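You operate a simulated robot arm through the tools that you are given. There is no shell and no other tool. Be economical: measure what you need, move in short steps, check, and stop when the job is done.

The job below is to be done with a simulated two-armed robot. You get a single attempt, and the scene is never put back.

JOB
Open the dry bag's valve, buckle the bag, shut the valve again and hang it on the white peg.
Fine: hold the bag while you work the valve and the buckle; change hands before you hang it. Where these are worked on the way, their far stop is far enough and under half their travel is too little: dry bag valve.

It is judged by the outcome, as a careful person would: the job done as asked, and still so three seconds after it is handed in. It fails if anything else is knocked over, pushed out of place, dropped, spilled or broken.

ROBOT AND FRAMES
Two 6-joint arms with two-finger parallel grippers on one trunk, on a base that drives. Base frame: it is fixed to the floor where the robot stands at the start and does not move with it; the origin is under the middle of the robot, x ahead of it, y to its left, z up; the surface under the hand at the start is at about z = 760. Units: mm, rad, N and s.
The left shoulder is at the start at [60, 187, 1097], the right one opposite. With the tool pointing down near the work surface each hand reaches from about 200 to 620 mm from the robot's upright axis, wherever it stands, measured 20 degrees to its own side. Places, roughly: dry bag buckle [600, 100, 900]; dry bag valve [500, 0, 900]; tip of the white peg [400, 200, 700]. Payload 1.57 kg a hand.
Tool frame (each hand has its own): the origin (TCP) lies between the finger pads and is the grasp point; the fingertips stand 30 mm ahead of it; z points along the fingers, y is the line along which they close. The gripper opens to 110 mm. The fingers are 24 mm wide and 12 mm thick; the gripper's body (48 by 112 mm) begins 78 mm behind the TCP.
Orientation is that of the tool frame in the base frame, as a unit quaternion [x, y, z, w]. With the fingers straight down and closing along the base's y, the tool's x points along the base's -x, its y along +y and its z along -z.

CONTROLS
- The arms move only by the tool jog_arm. It takes "left_targets", "right_targets" or both (then of equal length, played together; a hand with none holds still); each is a list of rows, each a list of 7 numbers: the gripper command, from -1 (fully open) to 1 (shut), values between in proportion, then the shift along the tool's x, y, z in mm, then the turn, a rotation vector about the tool's x, y, z in rad. In form: [[hand, x, y, z, ax, ay, az], ...]. A call has 1 to 10 rows; each row shifts and turns the commanded pose from where the row before left it, along the tool's axes as they then stand. Rows are played at 5 a second. More than 50 mm and 0.15 rad between two rows, or a gripper value outside its range, and nothing of the call is played. A pose out of reach is approached as far as the arm can. The call stops where the force on the tool passes 70 N (or 10 N more than at its start, if that is more) or the arm is blocked; 0.2 s more then pass. Each finger travels about 153 mm/s and halts on what it meets, pressing with about 24 N; the grip force reading is that of the motor and also rises with nothing between the fingers. The clock runs only during rows and for 0.2 s after the last one: add rows that do not move to give the fingers time. It gives the time, the measured TCP pose, the force on the tool (base axes), the opening and the grip force at its end, in the units of the frame above (readings bear some noise), with the torque about the TCP (base axes, N m) and any sound that the robot's microphone picked up.
- Cameras (640 x 400 px; columns grow to the right, rows downward): "scene" is now at [12.9, -2.6, 1633.2]; the picture's right is [-0.02, -1.00, 0.00], its down [-0.81, 0.01, -0.59] and it looks along [0.59, -0.01, -0.81] (base axes); focal length 250 px, centre (320, 200). "left" rides on the left gripper at [70, -16, -141] in its tool frame; the picture's right is [0.23, 0.97, 0.00], its down [-0.85, 0.20, -0.48] and it looks along [-0.47, 0.11, 0.88] (tool axes); focal length 222 px, centre (320, 200). "right" rides on the right gripper at [70, 16, -141] in its tool frame; the picture's right is [-0.23, 0.97, 0.00], its down [-0.86, -0.20, -0.48] and it looks along [-0.47, -0.11, 0.88] (tool axes); focal length 222 px, centre (320, 200). There is no depth. A picture from a camera that has moved, and an enlarged one, comes with that camera's place and axes in the base frame and with its lens.
- snapshot(camera): a new picture of that camera. The clock stands still meanwhile.
- raise_lower(by): slides the trunk up (or, below 0, down) by that many mm; the arms and the scene camera ride with it, the base frame stays. It gives what a move gives, with no picture.
- base_move(legs): drives the robot by 1 to 6 legs, each [ahead, left, turn to the left] in mm, mm and rad, along the robot's own axes; the way and the turn of a leg run together, so that a leg with both is an arc; at most 1500 mm and 3.142 rad a leg. The arms and the cameras ride along, it lands a little off, and it stops where it bumps. It gives what a move gives.
- turn_head(pan, tilt): turns the head with the scene camera to pan (to the left, within 1.501 rad either way) and tilt (down, from -0.506 to 1.204), counted from straight ahead of the robot. It gives what a move gives.
- inspect(camera, box): a new picture of the part [left, top, right, bottom] of that camera's present view, enlarged. The clock stands still meanwhile.
- sign_off(): hands the job in; it is judged then, once.

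Go step by step. Nothing tells you exact positions but the pictures and the camera data: compare them with the known pose of the tool, close in by small moves and look again before you grip or let go. The budget is 120 turns and 88 pictures, counting those below and the enlarged ones. Unless the task says otherwise, let go and move clear before handing in, and close with one line.

The tools are called after "Emit:" as name(argument=value, ...) on one line, values as JSON. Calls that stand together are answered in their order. jog_arm: Moves the arms, as the interface text tells. Its arguments: {"type":"object","properties":{"left_targets":{"type":"array"},"right_targets":{"type":"array"}},"required":[]} The other tools are called the same way: raise_lower (by) slides the trunk up or down; base_move (legs) drives the base; turn_head (pan, tilt) turns the head that bears the scene camera; snapshot (camera) takes a picture; inspect (camera, box) takes an enlarged picture of a part of a camera's view; sign_off () hands the job in.

At the start:

```text
clock: 0.0
left_position: [466.9, 268.7, 1164.8]
left_ee_rot: [-0.001, 1.0, 0.001, 0.0]
left_wrist_force: [-1.4, -0.1, -0.5]
left_torque: [-0.01, -0.01, -0.02]
left_finger_gap: 109.9
left_grasp_force: 0.1
right_position: [458.0, -128.5, 1167.2]
right_ee_rot: [0.0, 1.0, 0.0, 0.0]
right_wrist_force: [-0.5, 1.0, -0.3]
right_torque: [0.03, 0.02, -0.01]
right_finger_gap: 109.8
right_grasp_force: 0.0
trunk travel left (down, up): [-725.0, 265.0]
robot x, y, heading: [-0.3, -1.2, -0.0]
head pan, tilt: [-0.017, 0.935]
```

scene: 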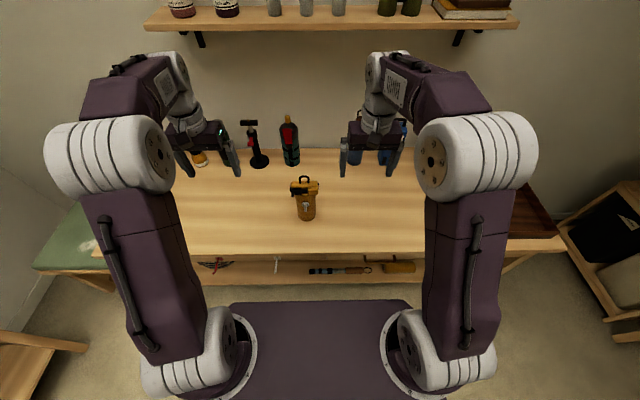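
right: 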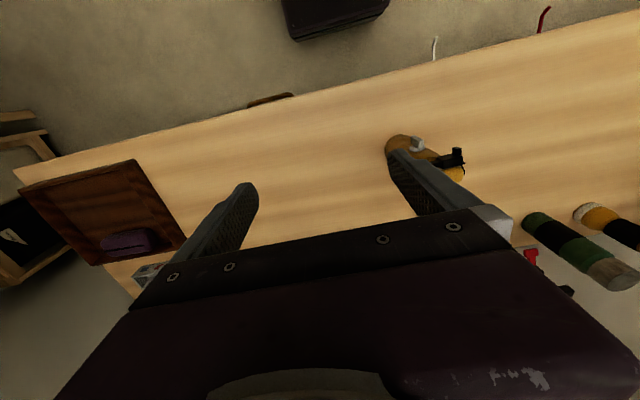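
left: 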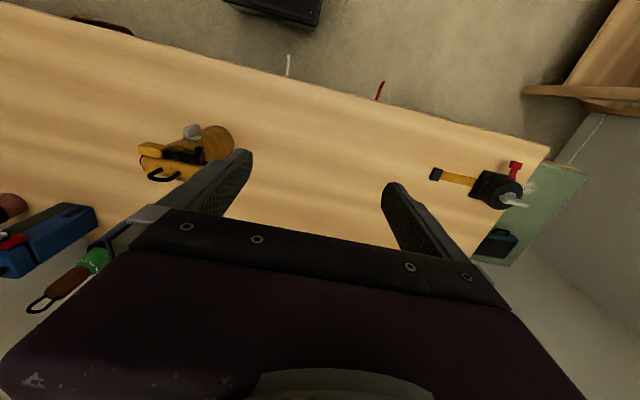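

I see an orange dry bag standing at mid table, and pegs (white, red) under the table's front edge. I'll enlarge both first.

Emit:
inspect(camera="scene", box=[260, 160, 360, 230])

Emit:
inspect(camera="scene", box=[180, 230, 440, 300])

Emit:
inspect(camera="left", box=[100, 40, 420, 240])

Emit:
inspect(camera="right", box=[340, 0, 640, 220])

```text
5.71 times, centred on (310, 195) of scene
camera zoom: at [12.9, -2.6, 1633.2], right [-0.02, -1.0, 0.0], down [-0.81, 0.01, -0.59], along [0.59, -0.01, -0.81], focal length 1428 px, centre (377, 229)
```

zoom: 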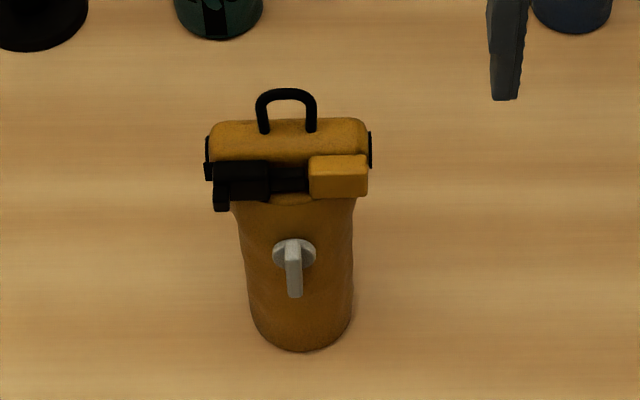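

```text
2.46 times, centred on (310, 265) of scene
camera zoom: at [12.9, -2.6, 1633.2], right [-0.02, -1.0, 0.0], down [-0.81, 0.01, -0.59], along [0.59, -0.01, -0.81], focal length 615 px, centre (345, 40)
```

zoom: 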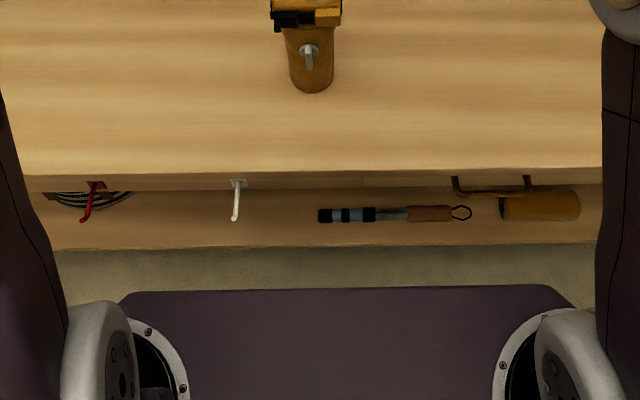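

```text
2.00 times, centred on (260, 140) of left
camera zoom: at [396.8, 251.9, 1306.4], right [-0.23, 0.97, 0.0], down [0.85, 0.2, 0.48], along [0.47, 0.11, -0.88], focal length 444 px, centre (440, 320)
```

zoom: 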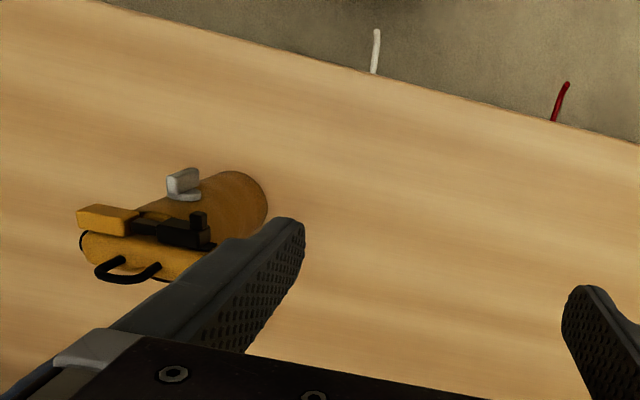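

```text
1.82 times, centred on (490, 110) of right
camera zoom: at [386.9, -111.2, 1307.4], right [0.23, 0.97, 0.0], down [0.86, -0.2, 0.48], along [0.47, -0.11, -0.88], focal length 404 px, centre (11, 364)
```

zoom: 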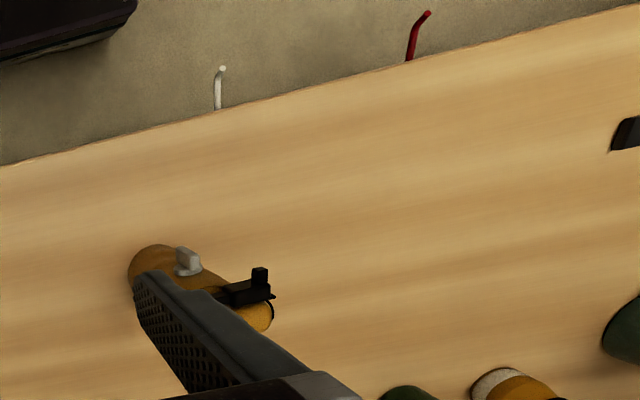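

The bag stands at about x 580, y 43, with its valve (about [535,40,890]) and buckle (z about 945) facing the robot. The white peg's tip is at about [367,168,673]. I'll turn the right hand to point left so it can hold the bag, and the left hand to point ahead so it can work.

Emit:
jog_arm(right_targets=[[-1, 0, 0, 0, -0.08637, 0.08637, 0.08637], [-1, 0, 0, 0, -0.08637, 0.08637, 0.08637], [-1, 0, 0, 0, -0.08637, 0.08637, 0.08637], [-1, 0, 0, 0, -0.08637, 0.08637, 0.08637], [-1, 0, 0, 0, -0.08637, 0.08637, 0.08637], [-1, 0, 0, 0, -0.08637, 0.08637, 0.08637], [-1, 0, 0, 0, -0.08637, 0.08637, 0.08637]], left_targets=[[-1, 0, 0, 0, 0.1058, 0, -0.1058], [-1, 0, 0, 0, 0.1058, 0, -0.1058], [-1, 0, 0, 0, 0.1058, 0, -0.1058], [-1, 0, 0, 0, 0.1058, 0, -0.1058], [-1, 0, 0, 0, 0.1058, 0, -0.1058], [-1, 0, 0, 0, 0.1058, 0, -0.1058], [-1, 0, 0, 0, 0.1058, 0, -0.1058]])

```text
clock: 1.6
left_position: [467.1, 268.9, 1164.7]
left_ee_rot: [-0.355, 0.865, -0.355, 0.001]
left_wrist_force: [0.8, 0.2, 0.2]
left_torque: [0.01, 0.0, 0.01]
left_finger_gap: 109.8
left_grasp_force: 0.1
right_position: [456.9, -129.7, 1166.7]
right_ee_rot: [0.289, 0.865, 0.289, -0.29]
right_wrist_force: [-0.2, 0.0, -0.3]
right_torque: [-0.03, 0.02, 0.0]
right_finger_gap: 109.8
right_grasp_force: 0.0
trunk travel left (down, up): [-725.0, 265.0]
robot x, y, heading: [-2.6, 0.1, 0.0]
head pan, tilt: [-0.017, 0.935]
```

Both turns follow; I'll continue them.

Emit:
jog_arm(right_targets=[[-1, 0, 0, 0, -0.08637, 0.08637, 0.08637], [-1, 0, 0, 0, -0.08637, 0.08637, 0.08637], [-1, 0, 0, 0, -0.08637, 0.08637, 0.08637], [-1, 0, 0, 0, -0.08637, 0.08637, 0.08637], [-1, 0, 0, 0, -0.08637, 0.08637, 0.08637], [-1, 0, 0, 0, -0.08637, 0.08637, 0.08637], [-1, 0, 0, 0, -0.08637, 0.08637, 0.08637]], left_targets=[[-1, 0, 0, 0, 0.1058, 0, -0.1058], [-1, 0, 0, 0, 0.1058, 0, -0.1058], [-1, 0, 0, 0, 0.1058, 0, -0.1058], [-1, 0, 0, 0, 0.1058, 0, -0.1058], [-1, 0, 0, 0, 0.1058, 0, -0.1058], [-1, 0, 0, 0, 0.1058, 0, -0.1058], [-1, 0, 0, 0, 0.1058, 0, -0.1058]])

Emit:
jog_arm(left_targets=[[-1, 0, 0, 0, 0.1058, 0, -0.1058], [-1, 0, 0, 0, 0.1058, 0, -0.1058], [-1, 0, 0, 0, 0.1058, 0, -0.1058], [-1, 0, 0, 0, 0.1058, 0, -0.1058], [-1, 0, 0, 0, 0.1058, 0, -0.1058], [-1, 0, 0, 0, 0.1058, 0, -0.1058], [-1, 0, 0, 0, 0.1058, 0, -0.1058]])

Emit:
snapshot(camera="scene")

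Emit:
snapshot(camera="left")

```text
clock: 3.2
left_position: [466.7, 267.3, 1164.7]
left_ee_rot: [0.613, -0.498, 0.613, -0.002]
left_wrist_force: [-1.6, -0.3, 0.5]
left_torque: [0.01, -0.01, 0.04]
left_finger_gap: 110.1
left_grasp_force: 0.0
right_position: [457.7, -128.7, 1166.7]
right_ee_rot: [0.5, 0.5, 0.5, -0.5]
right_wrist_force: [-0.3, 0.0, 0.4]
right_torque: [0.0, -0.01, -0.02]
right_finger_gap: 110.2
right_grasp_force: 0.0
trunk travel left (down, up): [-725.0, 265.0]
robot x, y, heading: [1.4, 1.7, 0.004]
head pan, tilt: [-0.017, 0.935]
```

```text
clock: 4.8
left_position: [496.7, 286.8, 1158.5]
left_ee_rot: [0.707, 0.0, 0.707, 0.0]
left_wrist_force: [-0.3, -0.2, 0.5]
left_torque: [0.03, 0.0, 0.03]
left_finger_gap: 109.9
left_grasp_force: 0.1
left hand out of reach, approached as far as the arm can: row 5, 6, 7
right_position: [459.4, -128.8, 1166.0]
right_ee_rot: [0.5, 0.499, 0.501, -0.5]
right_wrist_force: [0.6, -0.2, -0.1]
right_torque: [0.02, 0.02, -0.01]
right_finger_gap: 110.0
right_grasp_force: 0.0
trunk travel left (down, up): [-725.0, 265.0]
robot x, y, heading: [-2.1, 0.1, 0.001]
head pan, tilt: [-0.017, 0.935]
```

```text
80 pictures are left
camera scene: at [13.5, -3.8, 1633.2], right [-0.02, -1.0, 0.0], down [-0.81, 0.01, -0.59], along [0.59, -0.01, -0.81], focal length 250 px, centre (320, 200)
```

scene: 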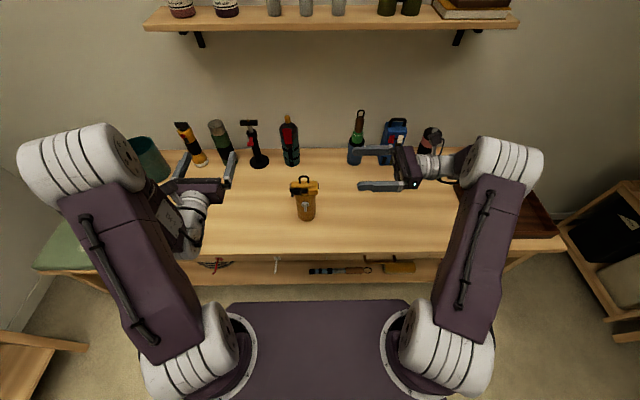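

```text
79 pictures are left
camera left: at [354.9, 301.8, 1229.1], right [0.0, -0.97, 0.23], down [-0.48, -0.2, -0.86], along [0.88, -0.11, -0.47], focal length 222 px, centre (320, 200)
```

left: 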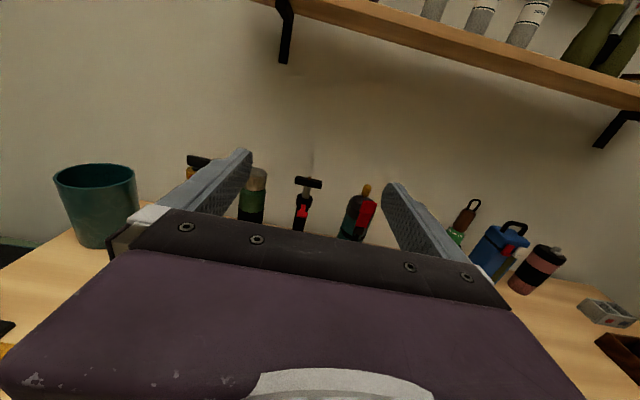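

Both hands are turned. I'll lower the trunk 200 mm for reach, then look at the bag with the left camera.

Emit:
raise_lower(by=-200)

Emit:
jog_arm(left_targets=[[-1, 0, 50, 0, 0, 0, 0], [-1, 0, 50, 0, 0, 0, 0], [-1, 0, 50, 0, 0, 0, 0], [-1, 0, 40, 0, 0, 0, 0], [-1, 0, 0, -25, 0, 0, 0], [-1, 0, 0, -25, 0, 0, 0], [-1, 0, 0, -25, 0, 0, 0]])

Emit:
snapshot(camera="left")

Emit:
snapshot(camera="right")

```text
clock: 7.0
left_position: [495.9, 286.7, 959.7]
left_ee_rot: [0.707, 0.0, 0.707, 0.001]
left_wrist_force: [0.8, -0.1, 0.6]
left_torque: [0.0, 0.03, -0.01]
left_finger_gap: 110.3
left_grasp_force: 0.0
right_position: [457.9, -127.1, 967.5]
right_ee_rot: [0.5, 0.5, 0.5, -0.499]
right_wrist_force: [-0.8, 0.7, 0.1]
right_torque: [0.01, 0.03, 0.01]
right_finger_gap: 110.1
right_grasp_force: 0.1
trunk travel left (down, up): [-525.0, 465.0]
robot x, y, heading: [-0.1, 0.8, 0.0]
head pan, tilt: [-0.017, 0.935]
```

```text
clock: 8.6
left_position: [498.5, 269.8, 938.6]
left_ee_rot: [0.706, 0.0, 0.708, -0.001]
left_wrist_force: [0.2, -0.2, 0.1]
left_torque: [0.0, -0.01, 0.01]
left_finger_gap: 109.8
left_grasp_force: 0.0
left hand out of reach, approached as far as the arm can: row 1, 2, 3, 4, 5, 6, 7
right_position: [459.1, -128.2, 969.2]
right_ee_rot: [0.501, 0.499, 0.501, -0.499]
right_wrist_force: [-0.1, -1.0, 0.2]
right_torque: [0.0, 0.02, 0.0]
right_finger_gap: 110.1
right_grasp_force: 0.1
trunk travel left (down, up): [-525.0, 465.0]
robot x, y, heading: [0.3, -1.5, -0.002]
head pan, tilt: [-0.017, 0.935]
```

```text
78 pictures are left
camera left: at [357.7, 285.2, 1008.9], right [0.0, -0.97, 0.23], down [-0.48, -0.2, -0.86], along [0.88, -0.11, -0.47], focal length 222 px, centre (320, 200)
```

left: 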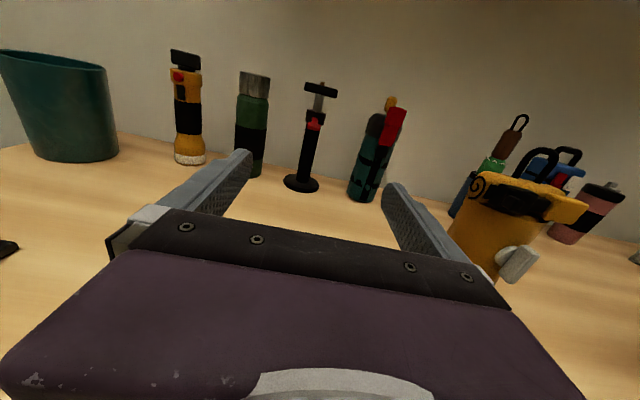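

```text
77 pictures are left
camera right: at [473.3, -268.1, 1035.2], right [0.97, 0.0, -0.23], down [-0.2, -0.48, -0.86], along [-0.11, 0.88, -0.47], focal length 222 px, centre (320, 200)
```

right: 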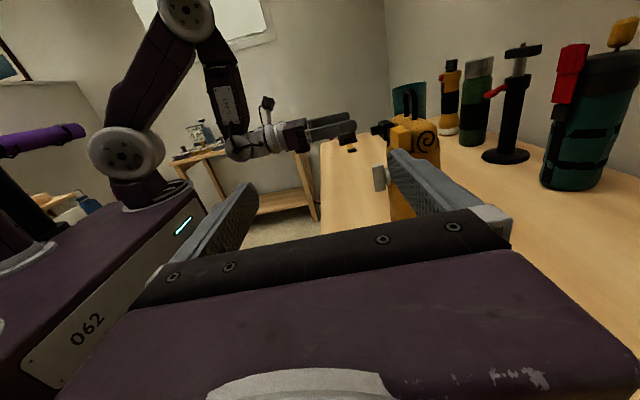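

The left arm is folded too tightly here. I'll pull the right hand back a little and shift the base 40 mm back and 100 mm left so both arms have room.

Emit:
jog_arm(right_targets=[[-1, 0, 0, -40, 0, 0, 0], [-1, 0, 0, -40, 0, 0, 0], [-1, 0, 0, -20, 0, 0, 0]])

Emit:
base_move(legs=[[-40, 100, 0]])

Emit:
jog_arm(left_targets=[[-1, 0, 30, 0, 0, 0, 0], [-1, 0, 0, 0, 0, 0, 0]])

```text
clock: 9.4
left_position: [499.5, 269.4, 938.4]
left_ee_rot: [0.707, 0.0, 0.707, 0.0]
left_wrist_force: [0.2, 0.8, -0.4]
left_torque: [0.0, 0.0, -0.02]
left_finger_gap: 109.8
left_grasp_force: 0.2
right_position: [455.2, -217.4, 965.4]
right_ee_rot: [0.502, 0.499, 0.5, -0.498]
right_wrist_force: [0.0, 0.6, 0.0]
right_torque: [-0.02, 0.0, -0.01]
right_finger_gap: 109.7
right_grasp_force: 0.0
right hand out of reach, approached as far as the arm can: row 3
trunk travel left (down, up): [-525.0, 465.0]
robot x, y, heading: [1.9, -1.5, 0.0]
head pan, tilt: [-0.017, 0.935]
```

```text
clock: 10.6
left_position: [459.2, 370.2, 939.2]
left_ee_rot: [0.707, 0.0, 0.707, 0.0]
left_wrist_force: [-0.1, 0.2, 0.2]
left_torque: [-0.02, -0.02, 0.0]
left_finger_gap: 110.0
left_grasp_force: 0.1
right_position: [415.3, -115.8, 964.5]
right_ee_rot: [0.502, 0.499, 0.501, -0.498]
right_wrist_force: [-0.2, 0.6, 0.0]
right_torque: [0.0, 0.0, -0.01]
right_finger_gap: 109.8
right_grasp_force: 0.1
trunk travel left (down, up): [-525.0, 465.0]
robot x, y, heading: [-38.6, 101.8, -0.002]
head pan, tilt: [-0.017, 0.935]
```

```text
clock: 11.2
left_position: [466.0, 345.0, 935.5]
left_ee_rot: [0.707, -0.001, 0.708, 0.002]
left_wrist_force: [0.9, 0.1, -0.2]
left_torque: [-0.02, -0.01, -0.02]
left_finger_gap: 109.9
left_grasp_force: 0.2
left hand out of reach, approached as far as the arm can: row 1
right_position: [416.4, -116.1, 965.6]
right_ee_rot: [0.502, 0.5, 0.5, -0.498]
right_wrist_force: [0.3, -0.1, -0.1]
right_torque: [-0.01, 0.0, 0.04]
right_finger_gap: 109.8
right_grasp_force: 0.0
trunk travel left (down, up): [-525.0, 465.0]
robot x, y, heading: [-38.3, 103.0, -0.004]
head pan, tilt: [-0.017, 0.935]
```

Left is still at its inner limit, so I'll move it inward past that and look at the bag from the front left.

Emit:
jog_arm(left_targets=[[-1, 0, 0, 10, 0, 0, 0], [-1, 0, 40, 0, 0, 0, 0], [-1, 0, 40, 0, 0, 0, 0], [-1, 0, 40, 0, 0, 0, 0], [-1, 0, 40, -20, 0, 0, 0], [-1, 0, 40, -30, 0, 0, 0], [-1, 0, 30, -30, 0, 0, 0], [-1, 0, 20, -10, 0, 0, 0]])

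Emit:
snapshot(camera="left")

```text
clock: 12.9
left_position: [463.5, 340.7, 920.3]
left_ee_rot: [0.707, -0.002, 0.707, 0.002]
left_wrist_force: [0.4, 0.2, 0.4]
left_torque: [-0.01, 0.0, -0.01]
left_finger_gap: 109.9
left_grasp_force: 0.0
left hand out of reach, approached as far as the arm can: row 2, 3, 4, 5, 6, 7, 8
right_position: [416.0, -117.5, 964.9]
right_ee_rot: [0.502, 0.499, 0.501, -0.498]
right_wrist_force: [0.2, 1.6, -0.5]
right_torque: [0.0, 0.03, 0.01]
right_finger_gap: 110.0
right_grasp_force: 0.0
trunk travel left (down, up): [-525.0, 465.0]
robot x, y, heading: [-40.3, 99.0, 0.0]
head pan, tilt: [-0.017, 0.935]
```

```text
76 pictures are left
camera left: at [320.9, 357.7, 990.9], right [-0.01, -0.97, 0.23], down [-0.48, -0.2, -0.86], along [0.88, -0.11, -0.46], focal length 222 px, centre (320, 200)
```

left: 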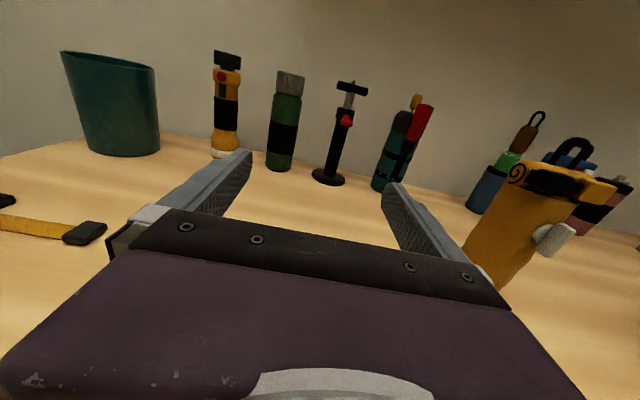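

The left hand seems stuck at a joint limit in this attitude. I'll try yawing it toward the bag to see if it frees.

Emit:
jog_arm(left_targets=[[-1, 0, 0, 0, -0.14, 0, 0], [-1, 0, 0, 0, -0.14, 0, 0], [-1, 0, 0, 0, -0.14, 0, 0], [-1, 0, 0, 0, -0.14, 0, 0], [-1, 0, 0, 20, 0, 0, 0], [-1, 0, 0, 20, 0, 0, 0]])

Emit:
snapshot(camera="scene")

```text
clock: 14.3
left_position: [499.6, 323.4, 920.3]
left_ee_rot: [0.68, -0.195, 0.679, 0.195]
left_wrist_force: [-1.6, 0.1, 0.5]
left_torque: [-0.04, -0.01, 0.0]
left_finger_gap: 109.7
left_grasp_force: 0.2
right_position: [416.9, -115.9, 964.5]
right_ee_rot: [0.503, 0.499, 0.501, -0.498]
right_wrist_force: [-0.8, 0.1, 0.1]
right_torque: [0.02, 0.02, -0.04]
right_finger_gap: 110.0
right_grasp_force: 0.1
trunk travel left (down, up): [-525.0, 465.0]
robot x, y, heading: [-43.3, 102.7, 0.005]
head pan, tilt: [-0.017, 0.935]
```

```text
75 pictures are left
camera scene: at [-26.6, 97.5, 1433.2], right [-0.02, -1.0, 0.0], down [-0.81, 0.01, -0.59], along [0.59, -0.01, -0.81], focal length 250 px, centre (320, 200)
```

scene: 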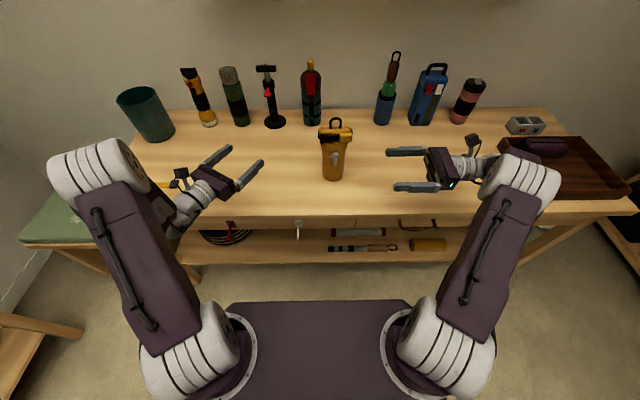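

Freed. I'll move it toward the bag's front in base −y with this yaw.

Emit:
jog_arm(left_targets=[[-1, 0, 34, 21, 0, 0, 0], [-1, 0, 34, 21, 0, 0, 0], [-1, 0, 34, 10, 0, 0, 0], [-1, 0, 34, 0, 0, 0, 0]])

Emit:
snapshot(camera="left")

```text
clock: 15.3
left_position: [469.9, 177.2, 919.6]
left_ee_rot: [0.68, -0.196, 0.68, 0.194]
left_wrist_force: [-0.6, 0.3, 0.0]
left_torque: [0.0, 0.02, 0.03]
left_finger_gap: 110.2
left_grasp_force: 0.0
right_position: [416.2, -117.3, 964.1]
right_ee_rot: [0.502, 0.499, 0.501, -0.498]
right_wrist_force: [0.0, -0.3, 0.2]
right_torque: [0.01, 0.04, -0.01]
right_finger_gap: 109.9
right_grasp_force: 0.1
trunk travel left (down, up): [-525.0, 465.0]
robot x, y, heading: [-39.9, 97.7, 0.001]
head pan, tilt: [-0.017, 0.935]
```

```text
74 pictures are left
camera left: at [359.1, 266.5, 990.4], right [-0.52, -0.83, 0.22], down [-0.51, 0.09, -0.86], along [0.69, -0.56, -0.47], focal length 222 px, centre (320, 200)
```

left: 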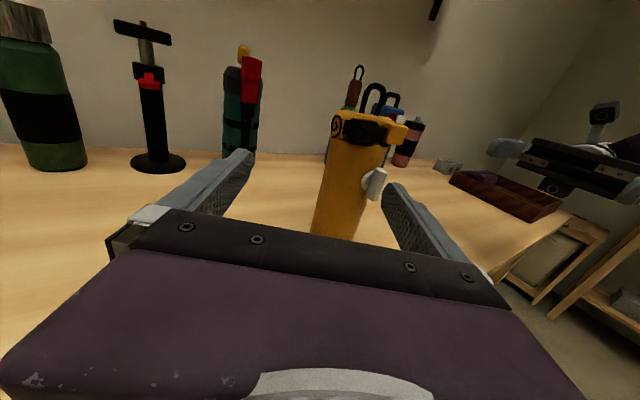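

Good view. Enlarging.

Emit:
inspect(camera="left", box=[300, 75, 430, 245])

Emit:
inspect(camera="scene", box=[300, 105, 370, 190])

```text
2.35 times, centred on (365, 160) of left
camera zoom: at [359.1, 266.5, 990.4], right [-0.52, -0.83, 0.22], down [-0.51, 0.09, -0.86], along [0.69, -0.56, -0.47], focal length 523 px, centre (214, 294)
```

zoom: 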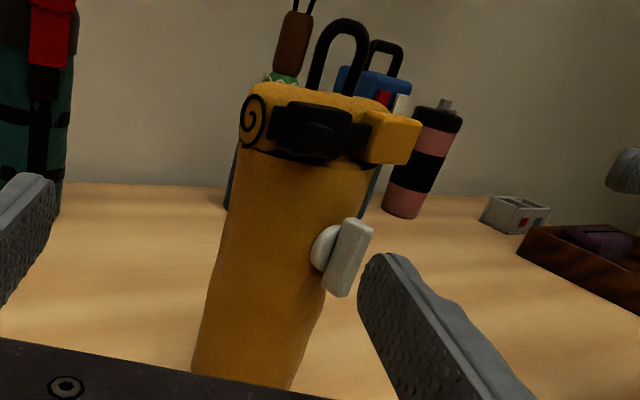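

```text
4.71 times, centred on (335, 148) of scene
camera zoom: at [-27.2, 96.5, 1433.2], right [-0.02, -1.0, 0.0], down [-0.8, 0.01, -0.59], along [0.59, -0.01, -0.81], focal length 1176 px, centre (249, 447)
```

zoom: 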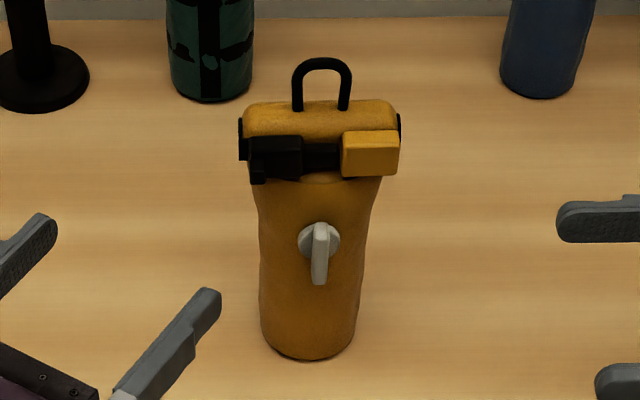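

The valve knob is a vertical T-bar at about [530,41,886]. I'll bring the right hand to the bag's right side, low (z about 805), and look.

Emit:
jog_arm(right_targets=[[-1, -30, 40, 0, 0, 0, 0], [-1, -30, 40, 0, 0, 0, 0], [-1, -35, 40, 0, 0, 0, 0], [-1, -30, 40, 0, 0, 0, 0], [-1, -30, 4, 0, 0, 0, 0], [-1, 0, 0, 0, 0, 0, 0]])

Emit:
snapshot(camera="right")

```text
refused: row 3 steps farther than a row can; nothing moved
```

```text
71 pictures are left
camera right: at [430.2, -257.5, 1033.0], right [0.97, -0.01, -0.23], down [-0.2, -0.48, -0.85], along [-0.1, 0.88, -0.47], focal length 222 px, centre (320, 200)
```

right: 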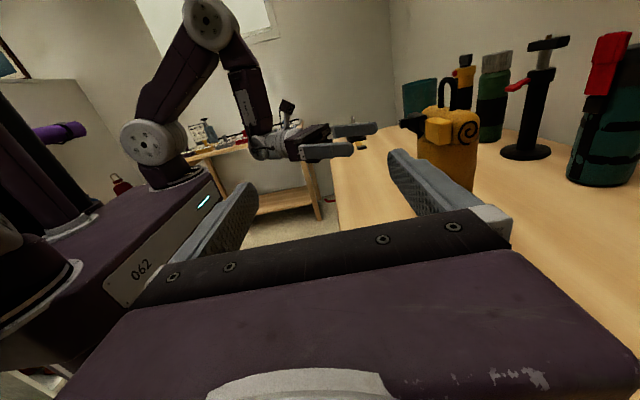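

One row was a hair too long, so I'm resending it in smaller steps.

Emit:
jog_arm(right_targets=[[-1, -30, 38, 0, 0, 0, 0], [-1, -30, 38, 0, 0, 0, 0], [-1, -30, 38, 0, 0, 0, 0], [-1, -30, 38, 0, 0, 0, 0], [-1, -35, 12, 0, 0, 0, 0], [-1, 0, 0, 0, 0, 0, 0]])

Emit:
snapshot(camera="right")

```text
clock: 16.8
left_position: [470.8, 177.8, 919.7]
left_ee_rot: [0.679, -0.197, 0.68, 0.196]
left_wrist_force: [-0.3, -0.2, -0.3]
left_torque: [-0.01, 0.0, -0.01]
left_finger_gap: 109.7
left_grasp_force: 0.1
right_position: [488.9, -85.0, 877.1]
right_ee_rot: [0.503, 0.499, 0.501, -0.498]
right_wrist_force: [0.0, 0.1, -0.8]
right_torque: [0.0, 0.01, -0.02]
right_finger_gap: 109.7
right_grasp_force: 0.0
right hand out of reach, approached as far as the arm can: row 1, 2, 3, 4, 5
trunk travel left (down, up): [-525.0, 465.0]
robot x, y, heading: [-39.4, 104.1, 0.0]
head pan, tilt: [-0.017, 0.935]
```

```text
70 pictures are left
camera right: at [504.1, -225.3, 946.1], right [0.97, -0.01, -0.23], down [-0.2, -0.48, -0.85], along [-0.1, 0.88, -0.47], focal length 222 px, centre (320, 200)
```

right: 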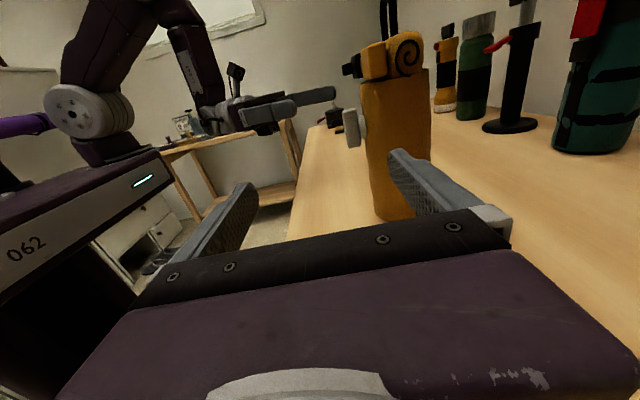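

Same wrist limit on this side; I'll yaw the right hand clockwise by 0.5, which is also an easier approach line to the bag, and drop to z 805.

Emit:
jog_arm(right_targets=[[-1, 0, 0, 0, -0.125, 0, 0], [-1, 0, 0, 0, -0.125, 0, 0], [-1, 0, 0, 0, -0.125, 0, 0], [-1, 0, 0, 0, -0.125, 0, 0], [-1, -35, 0, 0, 0, 0, 0], [-1, -35, 0, 0, 0, 0, 0], [-1, 0, 0, 0, 0, 0, 0]])

Emit:
snapshot(camera="right")

```text
clock: 18.4
left_position: [469.0, 180.1, 920.8]
left_ee_rot: [0.679, -0.196, 0.68, 0.196]
left_wrist_force: [0.6, 0.5, 0.5]
left_torque: [0.02, 0.01, -0.01]
left_finger_gap: 110.1
left_grasp_force: 0.2
right_position: [489.4, -85.7, 804.3]
right_ee_rot: [0.609, 0.361, 0.61, -0.357]
right_wrist_force: [4.3, -2.9, 18.7]
right_torque: [-1.49, 0.92, 0.44]
right_finger_gap: 110.2
right_grasp_force: 0.1
trunk travel left (down, up): [-525.0, 465.0]
robot x, y, heading: [-38.1, 102.0, 0.004]
head pan, tilt: [-0.017, 0.935]
```

```text
69 pictures are left
camera right: at [433.4, -216.3, 873.3], right [0.85, -0.47, -0.22], down [-0.4, -0.32, -0.86], along [0.33, 0.82, -0.47], focal length 222 px, centre (320, 200)
```

right: 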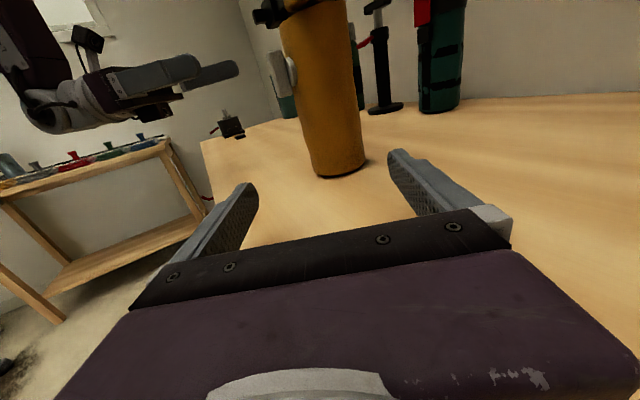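

A slight upward force shows something brushing the table, so I'll raise 16 mm, shift 14 mm sideways to line up with the bag, and advance in steps.

Emit:
jog_arm(right_targets=[[-1, 16, 0, 0, 0, 0, 0], [-1, 0, 14, 0, 0, 0, 0], [-1, 0, 0, 40, 0, 0, 0], [-1, 0, 0, 40, 0, 0, 0], [-1, 0, 0, 0, 0, 0, 0]])

Emit:
snapshot(camera="right")

```text
clock: 19.6
left_position: [471.4, 178.8, 919.2]
left_ee_rot: [0.679, -0.197, 0.68, 0.195]
left_wrist_force: [0.5, 0.1, 0.7]
left_torque: [0.04, 0.02, -0.01]
left_finger_gap: 109.9
left_grasp_force: 0.1
right_position: [539.4, -21.1, 819.7]
right_ee_rot: [0.61, 0.36, 0.609, -0.358]
right_wrist_force: [0.2, -0.8, -0.9]
right_torque: [-0.02, 0.02, 0.01]
right_finger_gap: 110.0
right_grasp_force: 0.0
trunk travel left (down, up): [-525.0, 465.0]
robot x, y, heading: [-41.3, 99.6, 0.002]
head pan, tilt: [-0.017, 0.935]
```

```text
68 pictures are left
camera right: at [484.5, -151.9, 888.2], right [0.85, -0.47, -0.23], down [-0.41, -0.32, -0.85], along [0.33, 0.82, -0.47], focal length 222 px, centre (320, 200)
```

right: 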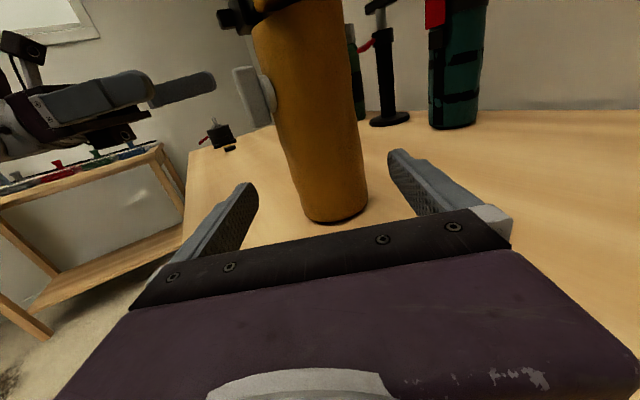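

Aligned within a few mm. I'll advance 74 mm and close on the bag.

Emit:
jog_arm(right_targets=[[-1, 0, 3, 37, 0, 0, 0], [-1, 0, 0, 37, 0, 0, 0], [-1, 0, 0, 0, 0, 0, 0], [0.2, 0, 0, 0, 0, 0, 0], [0.6, 0, 0, 0, 0, 0, 0], [1, 0, 0, 0, 0, 0, 0], [1, 0, 0, 0, 0, 0, 0]])

Emit:
snapshot(camera="scene")

```text
clock: 21.1
left_position: [470.7, 180.4, 919.7]
left_ee_rot: [0.68, -0.195, 0.68, 0.195]
left_wrist_force: [-0.5, 0.9, -0.3]
left_torque: [0.01, 0.04, 0.0]
left_finger_gap: 109.9
left_grasp_force: 0.1
right_position: [578.8, 41.8, 820.8]
right_ee_rot: [0.61, 0.36, 0.609, -0.358]
right_wrist_force: [2.3, -0.8, 1.8]
right_torque: [-0.05, -0.11, 0.01]
right_finger_gap: 71.2
right_grasp_force: 23.6
trunk travel left (down, up): [-525.0, 465.0]
robot x, y, heading: [-40.1, 101.6, 0.002]
head pan, tilt: [-0.017, 0.935]
```

```text
67 pictures are left
camera scene: at [-26.8, 97.4, 1433.2], right [-0.02, -1.0, 0.0], down [-0.81, 0.01, -0.59], along [0.59, -0.01, -0.81], focal length 250 px, centre (320, 200)
```

scene: 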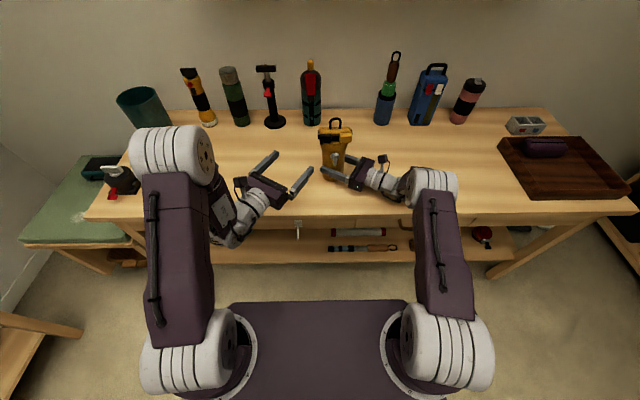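

The bag is held (71 mm). I'll lift it 45 mm and turn it 0.55 rad clockwise so its valve faces the left hand squarely.

Emit:
jog_arm(right_targets=[[1, 25, 0, 0, 0, 0, 0], [1, 20, 0, 0, 0, 0, 0], [1, 0, 0, 0, -0.11, 0, 0], [1, 0, 0, 0, -0.11, 0, 0], [1, 0, 0, 0, -0.11, 0, 0], [1, 0, 0, 0, -0.11, 0, 0], [1, 0, 0, 0, -0.11, 0, 0], [1, 0, 0, 0, 0, 0, 0]])

Emit:
snapshot(camera="left")

Emit:
inspect(camera="scene", box=[260, 100, 420, 200])

```text
clock: 22.9
left_position: [471.5, 178.9, 919.1]
left_ee_rot: [0.68, -0.196, 0.679, 0.195]
left_wrist_force: [-0.9, -0.3, 0.8]
left_torque: [0.0, 0.02, -0.02]
left_finger_gap: 109.9
left_grasp_force: 0.1
right_position: [579.2, 39.6, 867.1]
right_ee_rot: [0.684, 0.181, 0.683, -0.179]
right_wrist_force: [-0.3, -0.5, -3.7]
right_torque: [-0.02, -0.02, 0.0]
right_finger_gap: 71.0
right_grasp_force: 24.3
trunk travel left (down, up): [-525.0, 465.0]
robot x, y, heading: [-36.6, 100.9, 0.003]
head pan, tilt: [-0.017, 0.935]
```

```text
66 pictures are left
camera left: at [360.0, 267.2, 990.0], right [-0.52, -0.83, 0.23], down [-0.51, 0.09, -0.85], along [0.69, -0.56, -0.47], focal length 222 px, centre (320, 200)
```

left: 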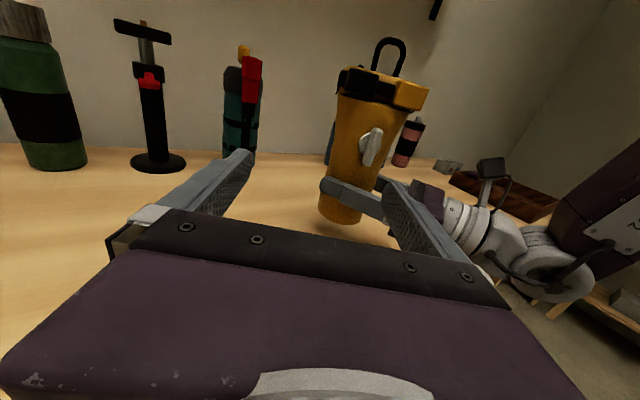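

```text
4.00 times, centred on (340, 150) of scene
camera zoom: at [-26.2, 97.1, 1433.2], right [-0.02, -1.0, 0.0], down [-0.81, 0.01, -0.59], along [0.59, -0.01, -0.81], focal length 999 px, centre (240, 400)
```

zoom: 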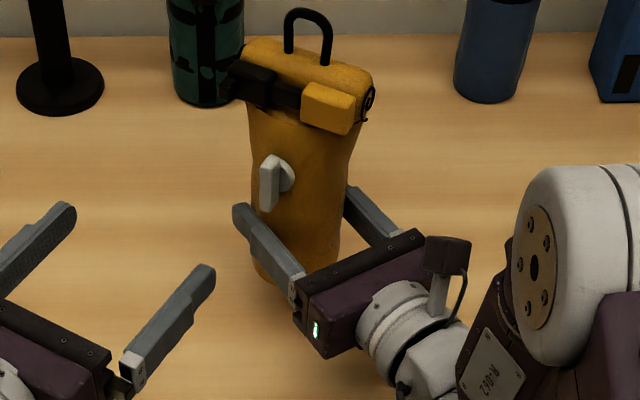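

The bag is light (about 3 N) and faces the left hand, with the knob now at about [540,65,933]. I'll line the left hand up about 70 mm in front of it, fingers partly closed.

Emit:
jog_arm(left_targets=[[-0.5, 7, 30, 18, 0, 0, 0], [0, 7, 29, 18, 0, 0, 0], [0.1, 0, 0, 0, 0, 0, 0]])

Emit:
snapshot(camera="left")

Emit:
inspect(camera="scene", box=[260, 100, 420, 200])

```text
clock: 23.8
left_position: [469.7, 111.1, 935.2]
left_ee_rot: [0.68, -0.195, 0.68, 0.194]
left_wrist_force: [0.2, 0.8, -0.7]
left_torque: [0.0, 0.01, 0.03]
left_finger_gap: 49.6
left_grasp_force: 0.2
right_position: [579.6, 41.1, 867.0]
right_ee_rot: [0.684, 0.182, 0.683, -0.181]
right_wrist_force: [-0.3, -1.0, -2.9]
right_torque: [-0.01, -0.01, 0.0]
right_finger_gap: 70.9
right_grasp_force: 24.2
trunk travel left (down, up): [-525.0, 465.0]
robot x, y, heading: [-39.2, 98.3, -0.001]
head pan, tilt: [-0.017, 0.935]
```

```text
64 pictures are left
camera left: at [358.4, 198.9, 1005.5], right [-0.52, -0.83, 0.23], down [-0.51, 0.09, -0.85], along [0.69, -0.56, -0.47], focal length 222 px, centre (320, 200)
```

left: 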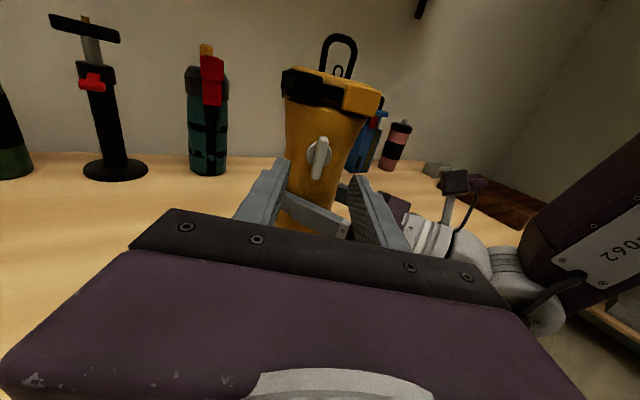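

```text
4.00 times, centred on (340, 150) of scene
camera zoom: at [-26.0, 98.0, 1433.2], right [-0.02, -1.0, 0.0], down [-0.81, 0.01, -0.59], along [0.59, -0.01, -0.81], focal length 999 px, centre (240, 400)
```

zoom: 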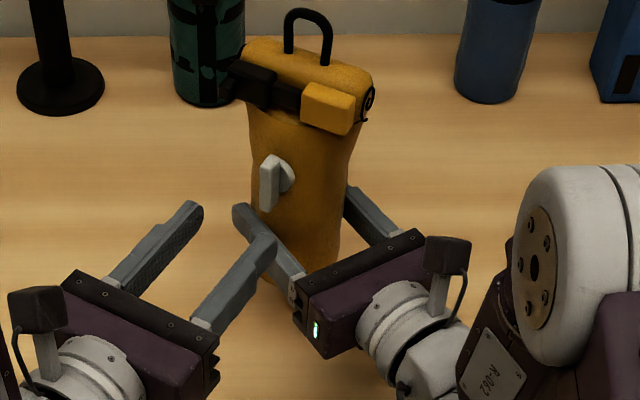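

Lined up: the knob is 83 mm ahead, centred. I'll advance 57 mm and close on the bar.

Emit:
jog_arm(left_targets=[[0.1, -3, 0, 30, 0, 0, 0], [0.1, 0, 0, 27, 0, 0, 0], [0.1, 0, 0, 0, 0, 0, 0], [0.6, 0, 0, 0, 0, 0, 0], [1, 0, 0, 0, 0, 0, 0], [1, 0, 0, 0, 0, 0, 0], [1, 0, 0, 0, 0, 0, 0]])

Emit:
inspect(camera="left", box=[220, 20, 420, 240])

Emit:
inspect(camera="scene", box=[260, 100, 420, 200])

```text
clock: 25.4
left_position: [518.9, 78.1, 930.9]
left_ee_rot: [0.68, -0.194, 0.68, 0.194]
left_wrist_force: [11.3, 8.4, -0.5]
left_torque: [-0.3, -0.42, 0.6]
left_finger_gap: 9.8
left_grasp_force: 24.0
right_position: [578.1, 40.1, 866.7]
right_ee_rot: [0.685, 0.182, 0.683, -0.179]
right_wrist_force: [-11.2, -8.2, 0.6]
right_torque: [0.9, -0.08, 0.29]
right_finger_gap: 71.4
right_grasp_force: 24.0
trunk travel left (down, up): [-525.0, 465.0]
robot x, y, heading: [-39.7, 97.1, 0.003]
head pan, tilt: [-0.017, 0.935]
```

```text
1.82 times, centred on (320, 130) of left
camera zoom: at [405.7, 167.0, 1001.1], right [-0.52, -0.83, 0.23], down [-0.51, 0.08, -0.85], along [0.69, -0.56, -0.47], focal length 404 px, centre (320, 327)
```

zoom: 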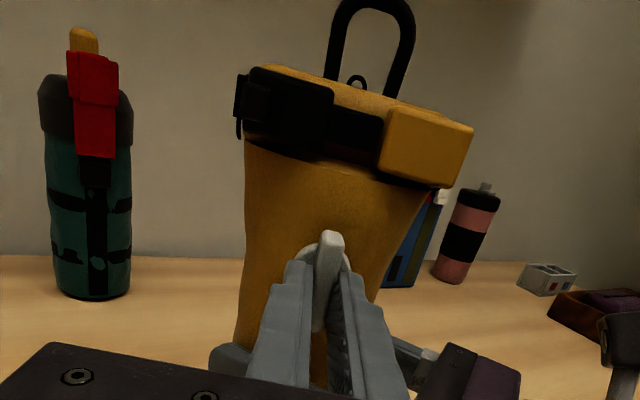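

```text
4.00 times, centred on (340, 150) of scene
camera zoom: at [-26.4, 97.5, 1433.2], right [-0.02, -1.0, 0.0], down [-0.81, 0.01, -0.59], along [0.59, -0.01, -0.81], focal length 999 px, centre (240, 400)
```

zoom: 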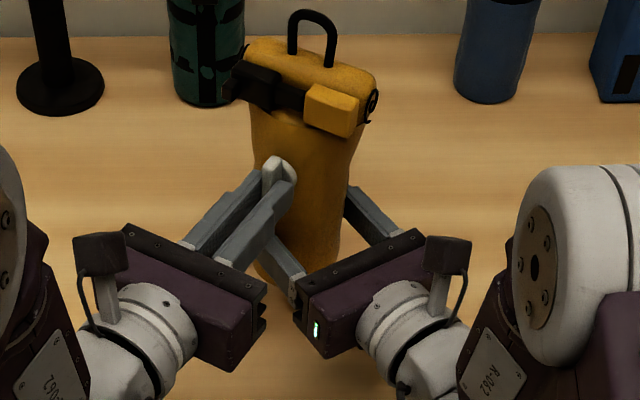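

The bar is gripped, with a small side load. I'll relieve it by 3 mm, then try rolling clockwise as seen from the robot.

Emit:
jog_arm(left_targets=[[1, 0, -3, 0, 0, 0, 0], [1, 0, 0, 0, 0, 0, 0.1], [1, 0, 0, 0, 0, 0, 0.1], [1, 0, 0, 0, 0, 0, 0.1], [1, 0, 0, 0, 0, 0, 0]])

```text
clock: 26.6
left_position: [517.3, 81.8, 929.2]
left_ee_rot: [0.643, -0.296, 0.701, 0.091]
left_wrist_force: [-7.7, -1.8, 1.0]
left_torque: [-0.65, 0.4, -0.11]
left_finger_gap: 15.9
left_grasp_force: 23.9
right_position: [579.7, 40.9, 867.3]
right_ee_rot: [0.684, 0.181, 0.683, -0.179]
right_wrist_force: [7.7, 1.6, -4.2]
right_torque: [0.49, 0.02, -0.28]
right_finger_gap: 70.8
right_grasp_force: 23.8
trunk travel left (down, up): [-525.0, 465.0]
robot x, y, heading: [-40.0, 100.5, 0.004]
head pan, tilt: [-0.017, 0.935]
```

The gap widened and torque rose, so the knob resists clockwise; that's its closed stop. I'll roll back and go counterclockwise.

Emit:
jog_arm(left_targets=[[1, 0, 0, 0, 0, 0, -0.1], [1, 0, 0, 0, 0, 0, -0.1], [1, 0, 0, 0, 0, 0, -0.1], [1, 0, 0, 0, 0, 0, -0.1], [1, 0, 0, 0, 0, 0, -0.1], [1, 0, 0, 0, 0, 0, -0.1], [1, 0, 0, 0, 0, 0, 0]])

Emit:
inspect(camera="left", box=[220, 20, 420, 240])

```text
clock: 28.1
left_position: [520.5, 81.4, 929.0]
left_ee_rot: [0.702, -0.091, 0.642, 0.294]
left_wrist_force: [-8.0, -8.1, -2.8]
left_torque: [0.41, 0.54, -0.61]
left_finger_gap: 9.6
left_grasp_force: 24.3
right_position: [578.7, 40.5, 866.0]
right_ee_rot: [0.684, 0.182, 0.683, -0.18]
right_wrist_force: [7.8, 7.6, 1.9]
right_torque: [-0.66, 0.31, -0.15]
right_finger_gap: 71.1
right_grasp_force: 24.4
trunk travel left (down, up): [-525.0, 465.0]
robot x, y, heading: [-42.0, 100.3, 0.004]
head pan, tilt: [-0.017, 0.935]
```

```text
1.82 times, centred on (320, 130) of left
camera zoom: at [418.7, 186.5, 991.8], right [-0.46, -0.73, 0.51], down [-0.64, -0.12, -0.76], along [0.61, -0.67, -0.41], focal length 404 px, centre (320, 327)
```

zoom: 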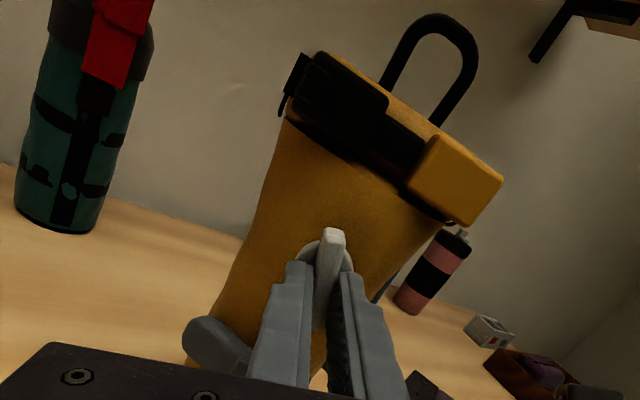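

The knob turns with the hand counterclockwise. Continuing.

Emit:
jog_arm(left_targets=[[1, 0, 1.5, 0, 0, 0, -0.12], [1, 0, 0, 0, 0, 0, -0.12], [1, 0, 0, 0, 0, 0, -0.12], [1, 0, 0, 0, 0, 0, -0.12], [1, 0, 0, 0, 0, 0, 0]])

Emit:
jog_arm(left_targets=[[1, 0, 0, 0, 0, 0, -0.12], [1, 0, 0, 0, 0, 0, -0.12], [1, 0, 0, 0, 0, 0, -0.12], [1, 0, 0, 0, 0, 0, 0]])

```text
clock: 29.4
left_position: [519.6, 78.7, 930.4]
left_ee_rot: [0.703, 0.078, 0.554, 0.439]
left_wrist_force: [-3.0, -10.1, -4.3]
left_torque: [0.24, 0.34, -0.76]
left_finger_gap: 9.6
left_grasp_force: 23.6
right_position: [577.8, 41.5, 865.1]
right_ee_rot: [0.684, 0.182, 0.683, -0.181]
right_wrist_force: [3.7, 12.2, 3.5]
right_torque: [-0.72, 0.34, -0.15]
right_finger_gap: 71.0
right_grasp_force: 24.0
trunk travel left (down, up): [-525.0, 465.0]
robot x, y, heading: [-38.0, 96.5, 0.001]
head pan, tilt: [-0.017, 0.935]
```

```text
clock: 30.4
left_position: [518.4, 80.7, 931.0]
left_ee_rot: [0.677, 0.202, 0.467, 0.533]
left_wrist_force: [-3.4, -13.9, 1.1]
left_torque: [0.02, 0.08, -0.84]
left_finger_gap: 9.5
left_grasp_force: 24.4
right_position: [579.1, 41.4, 867.3]
right_ee_rot: [0.685, 0.182, 0.683, -0.18]
right_wrist_force: [3.8, 13.5, -5.4]
right_torque: [-1.06, 0.14, -0.12]
right_finger_gap: 70.9
right_grasp_force: 23.9
trunk travel left (down, up): [-525.0, 465.0]
robot x, y, heading: [-40.4, 102.9, -0.003]
head pan, tilt: [-0.017, 0.935]
```

Still turning, about 1.14 rad so far with the gap steady. Continuing toward the stop.

Emit:
jog_arm(left_targets=[[1, 0, 0, 0, 0, 0, -0.12], [1, 0, 0, 0, 0, 0, -0.12], [1, 0, 0, 0, 0, 0, -0.12], [1, 0, 0, 0, 0, 0, -0.12], [1, 0, 0, 0, 0, 0, 0]])

Emit:
inspect(camera="scene", box=[260, 100, 420, 200])

Emit:
snapshot(camera="left")

```text
clock: 31.6
left_position: [518.6, 80.8, 931.6]
left_ee_rot: [0.608, 0.357, 0.328, 0.628]
left_wrist_force: [1.1, -6.1, 14.8]
left_torque: [-0.04, -0.7, -0.49]
left_finger_gap: 9.5
left_grasp_force: 23.6
right_position: [578.2, 40.0, 866.5]
right_ee_rot: [0.686, 0.18, 0.682, -0.178]
right_wrist_force: [-1.1, 6.5, -17.8]
right_torque: [-1.05, -0.27, 0.1]
right_finger_gap: 71.4
right_grasp_force: 24.1
trunk travel left (down, up): [-525.0, 465.0]
robot x, y, heading: [-39.9, 100.3, 0.003]
head pan, tilt: [-0.017, 0.935]
```

```text
4.00 times, centred on (340, 150) of scene
camera zoom: at [-26.3, 97.5, 1433.2], right [-0.02, -1.0, 0.0], down [-0.81, 0.01, -0.59], along [0.59, -0.01, -0.81], focal length 999 px, centre (240, 400)
```

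zoom: 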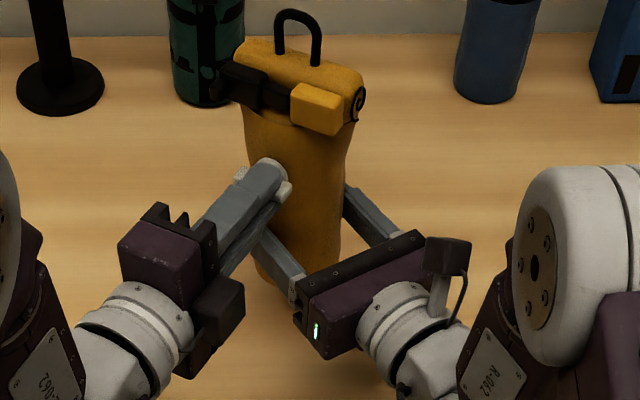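

```text
58 pictures are left
camera left: at [435.3, 214.2, 912.1], right [0.14, 0.24, 0.96], down [-0.85, -0.46, 0.24], along [0.5, -0.85, 0.14], focal length 222 px, centre (320, 200)
```

left: 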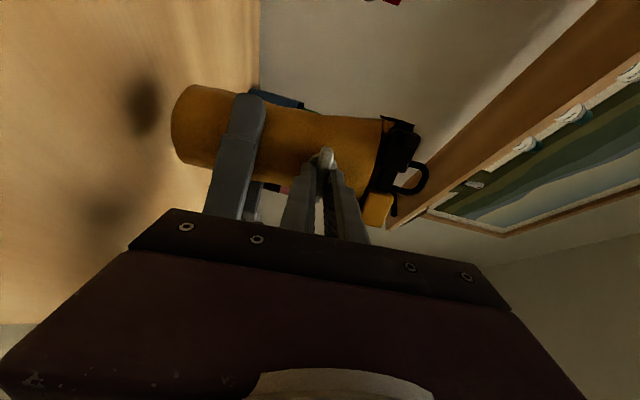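

The bar is now about horizontal. I'll push slightly more to find the stop.

Emit:
jog_arm(left_targets=[[1, 0, 0, 0, 0, 0, -0.12], [1, 0, 0, 0, 0, 0, -0.12], [1, 0, 0, 0, 0, 0, 0]])

```text
clock: 32.4
left_position: [518.7, 80.5, 931.6]
left_ee_rot: [0.562, 0.429, 0.249, 0.662]
left_wrist_force: [0.8, 2.5, 15.8]
left_torque: [0.27, -0.9, 0.13]
left_finger_gap: 14.7
left_grasp_force: 24.4
right_position: [578.5, 40.4, 866.0]
right_ee_rot: [0.686, 0.18, 0.682, -0.178]
right_wrist_force: [-1.7, -3.2, -17.7]
right_torque: [-0.71, -0.1, 0.07]
right_finger_gap: 71.7
right_grasp_force: 23.5
trunk travel left (down, up): [-525.0, 465.0]
robot x, y, heading: [-42.5, 97.9, 0.004]
head pan, tilt: [-0.017, 0.935]
```

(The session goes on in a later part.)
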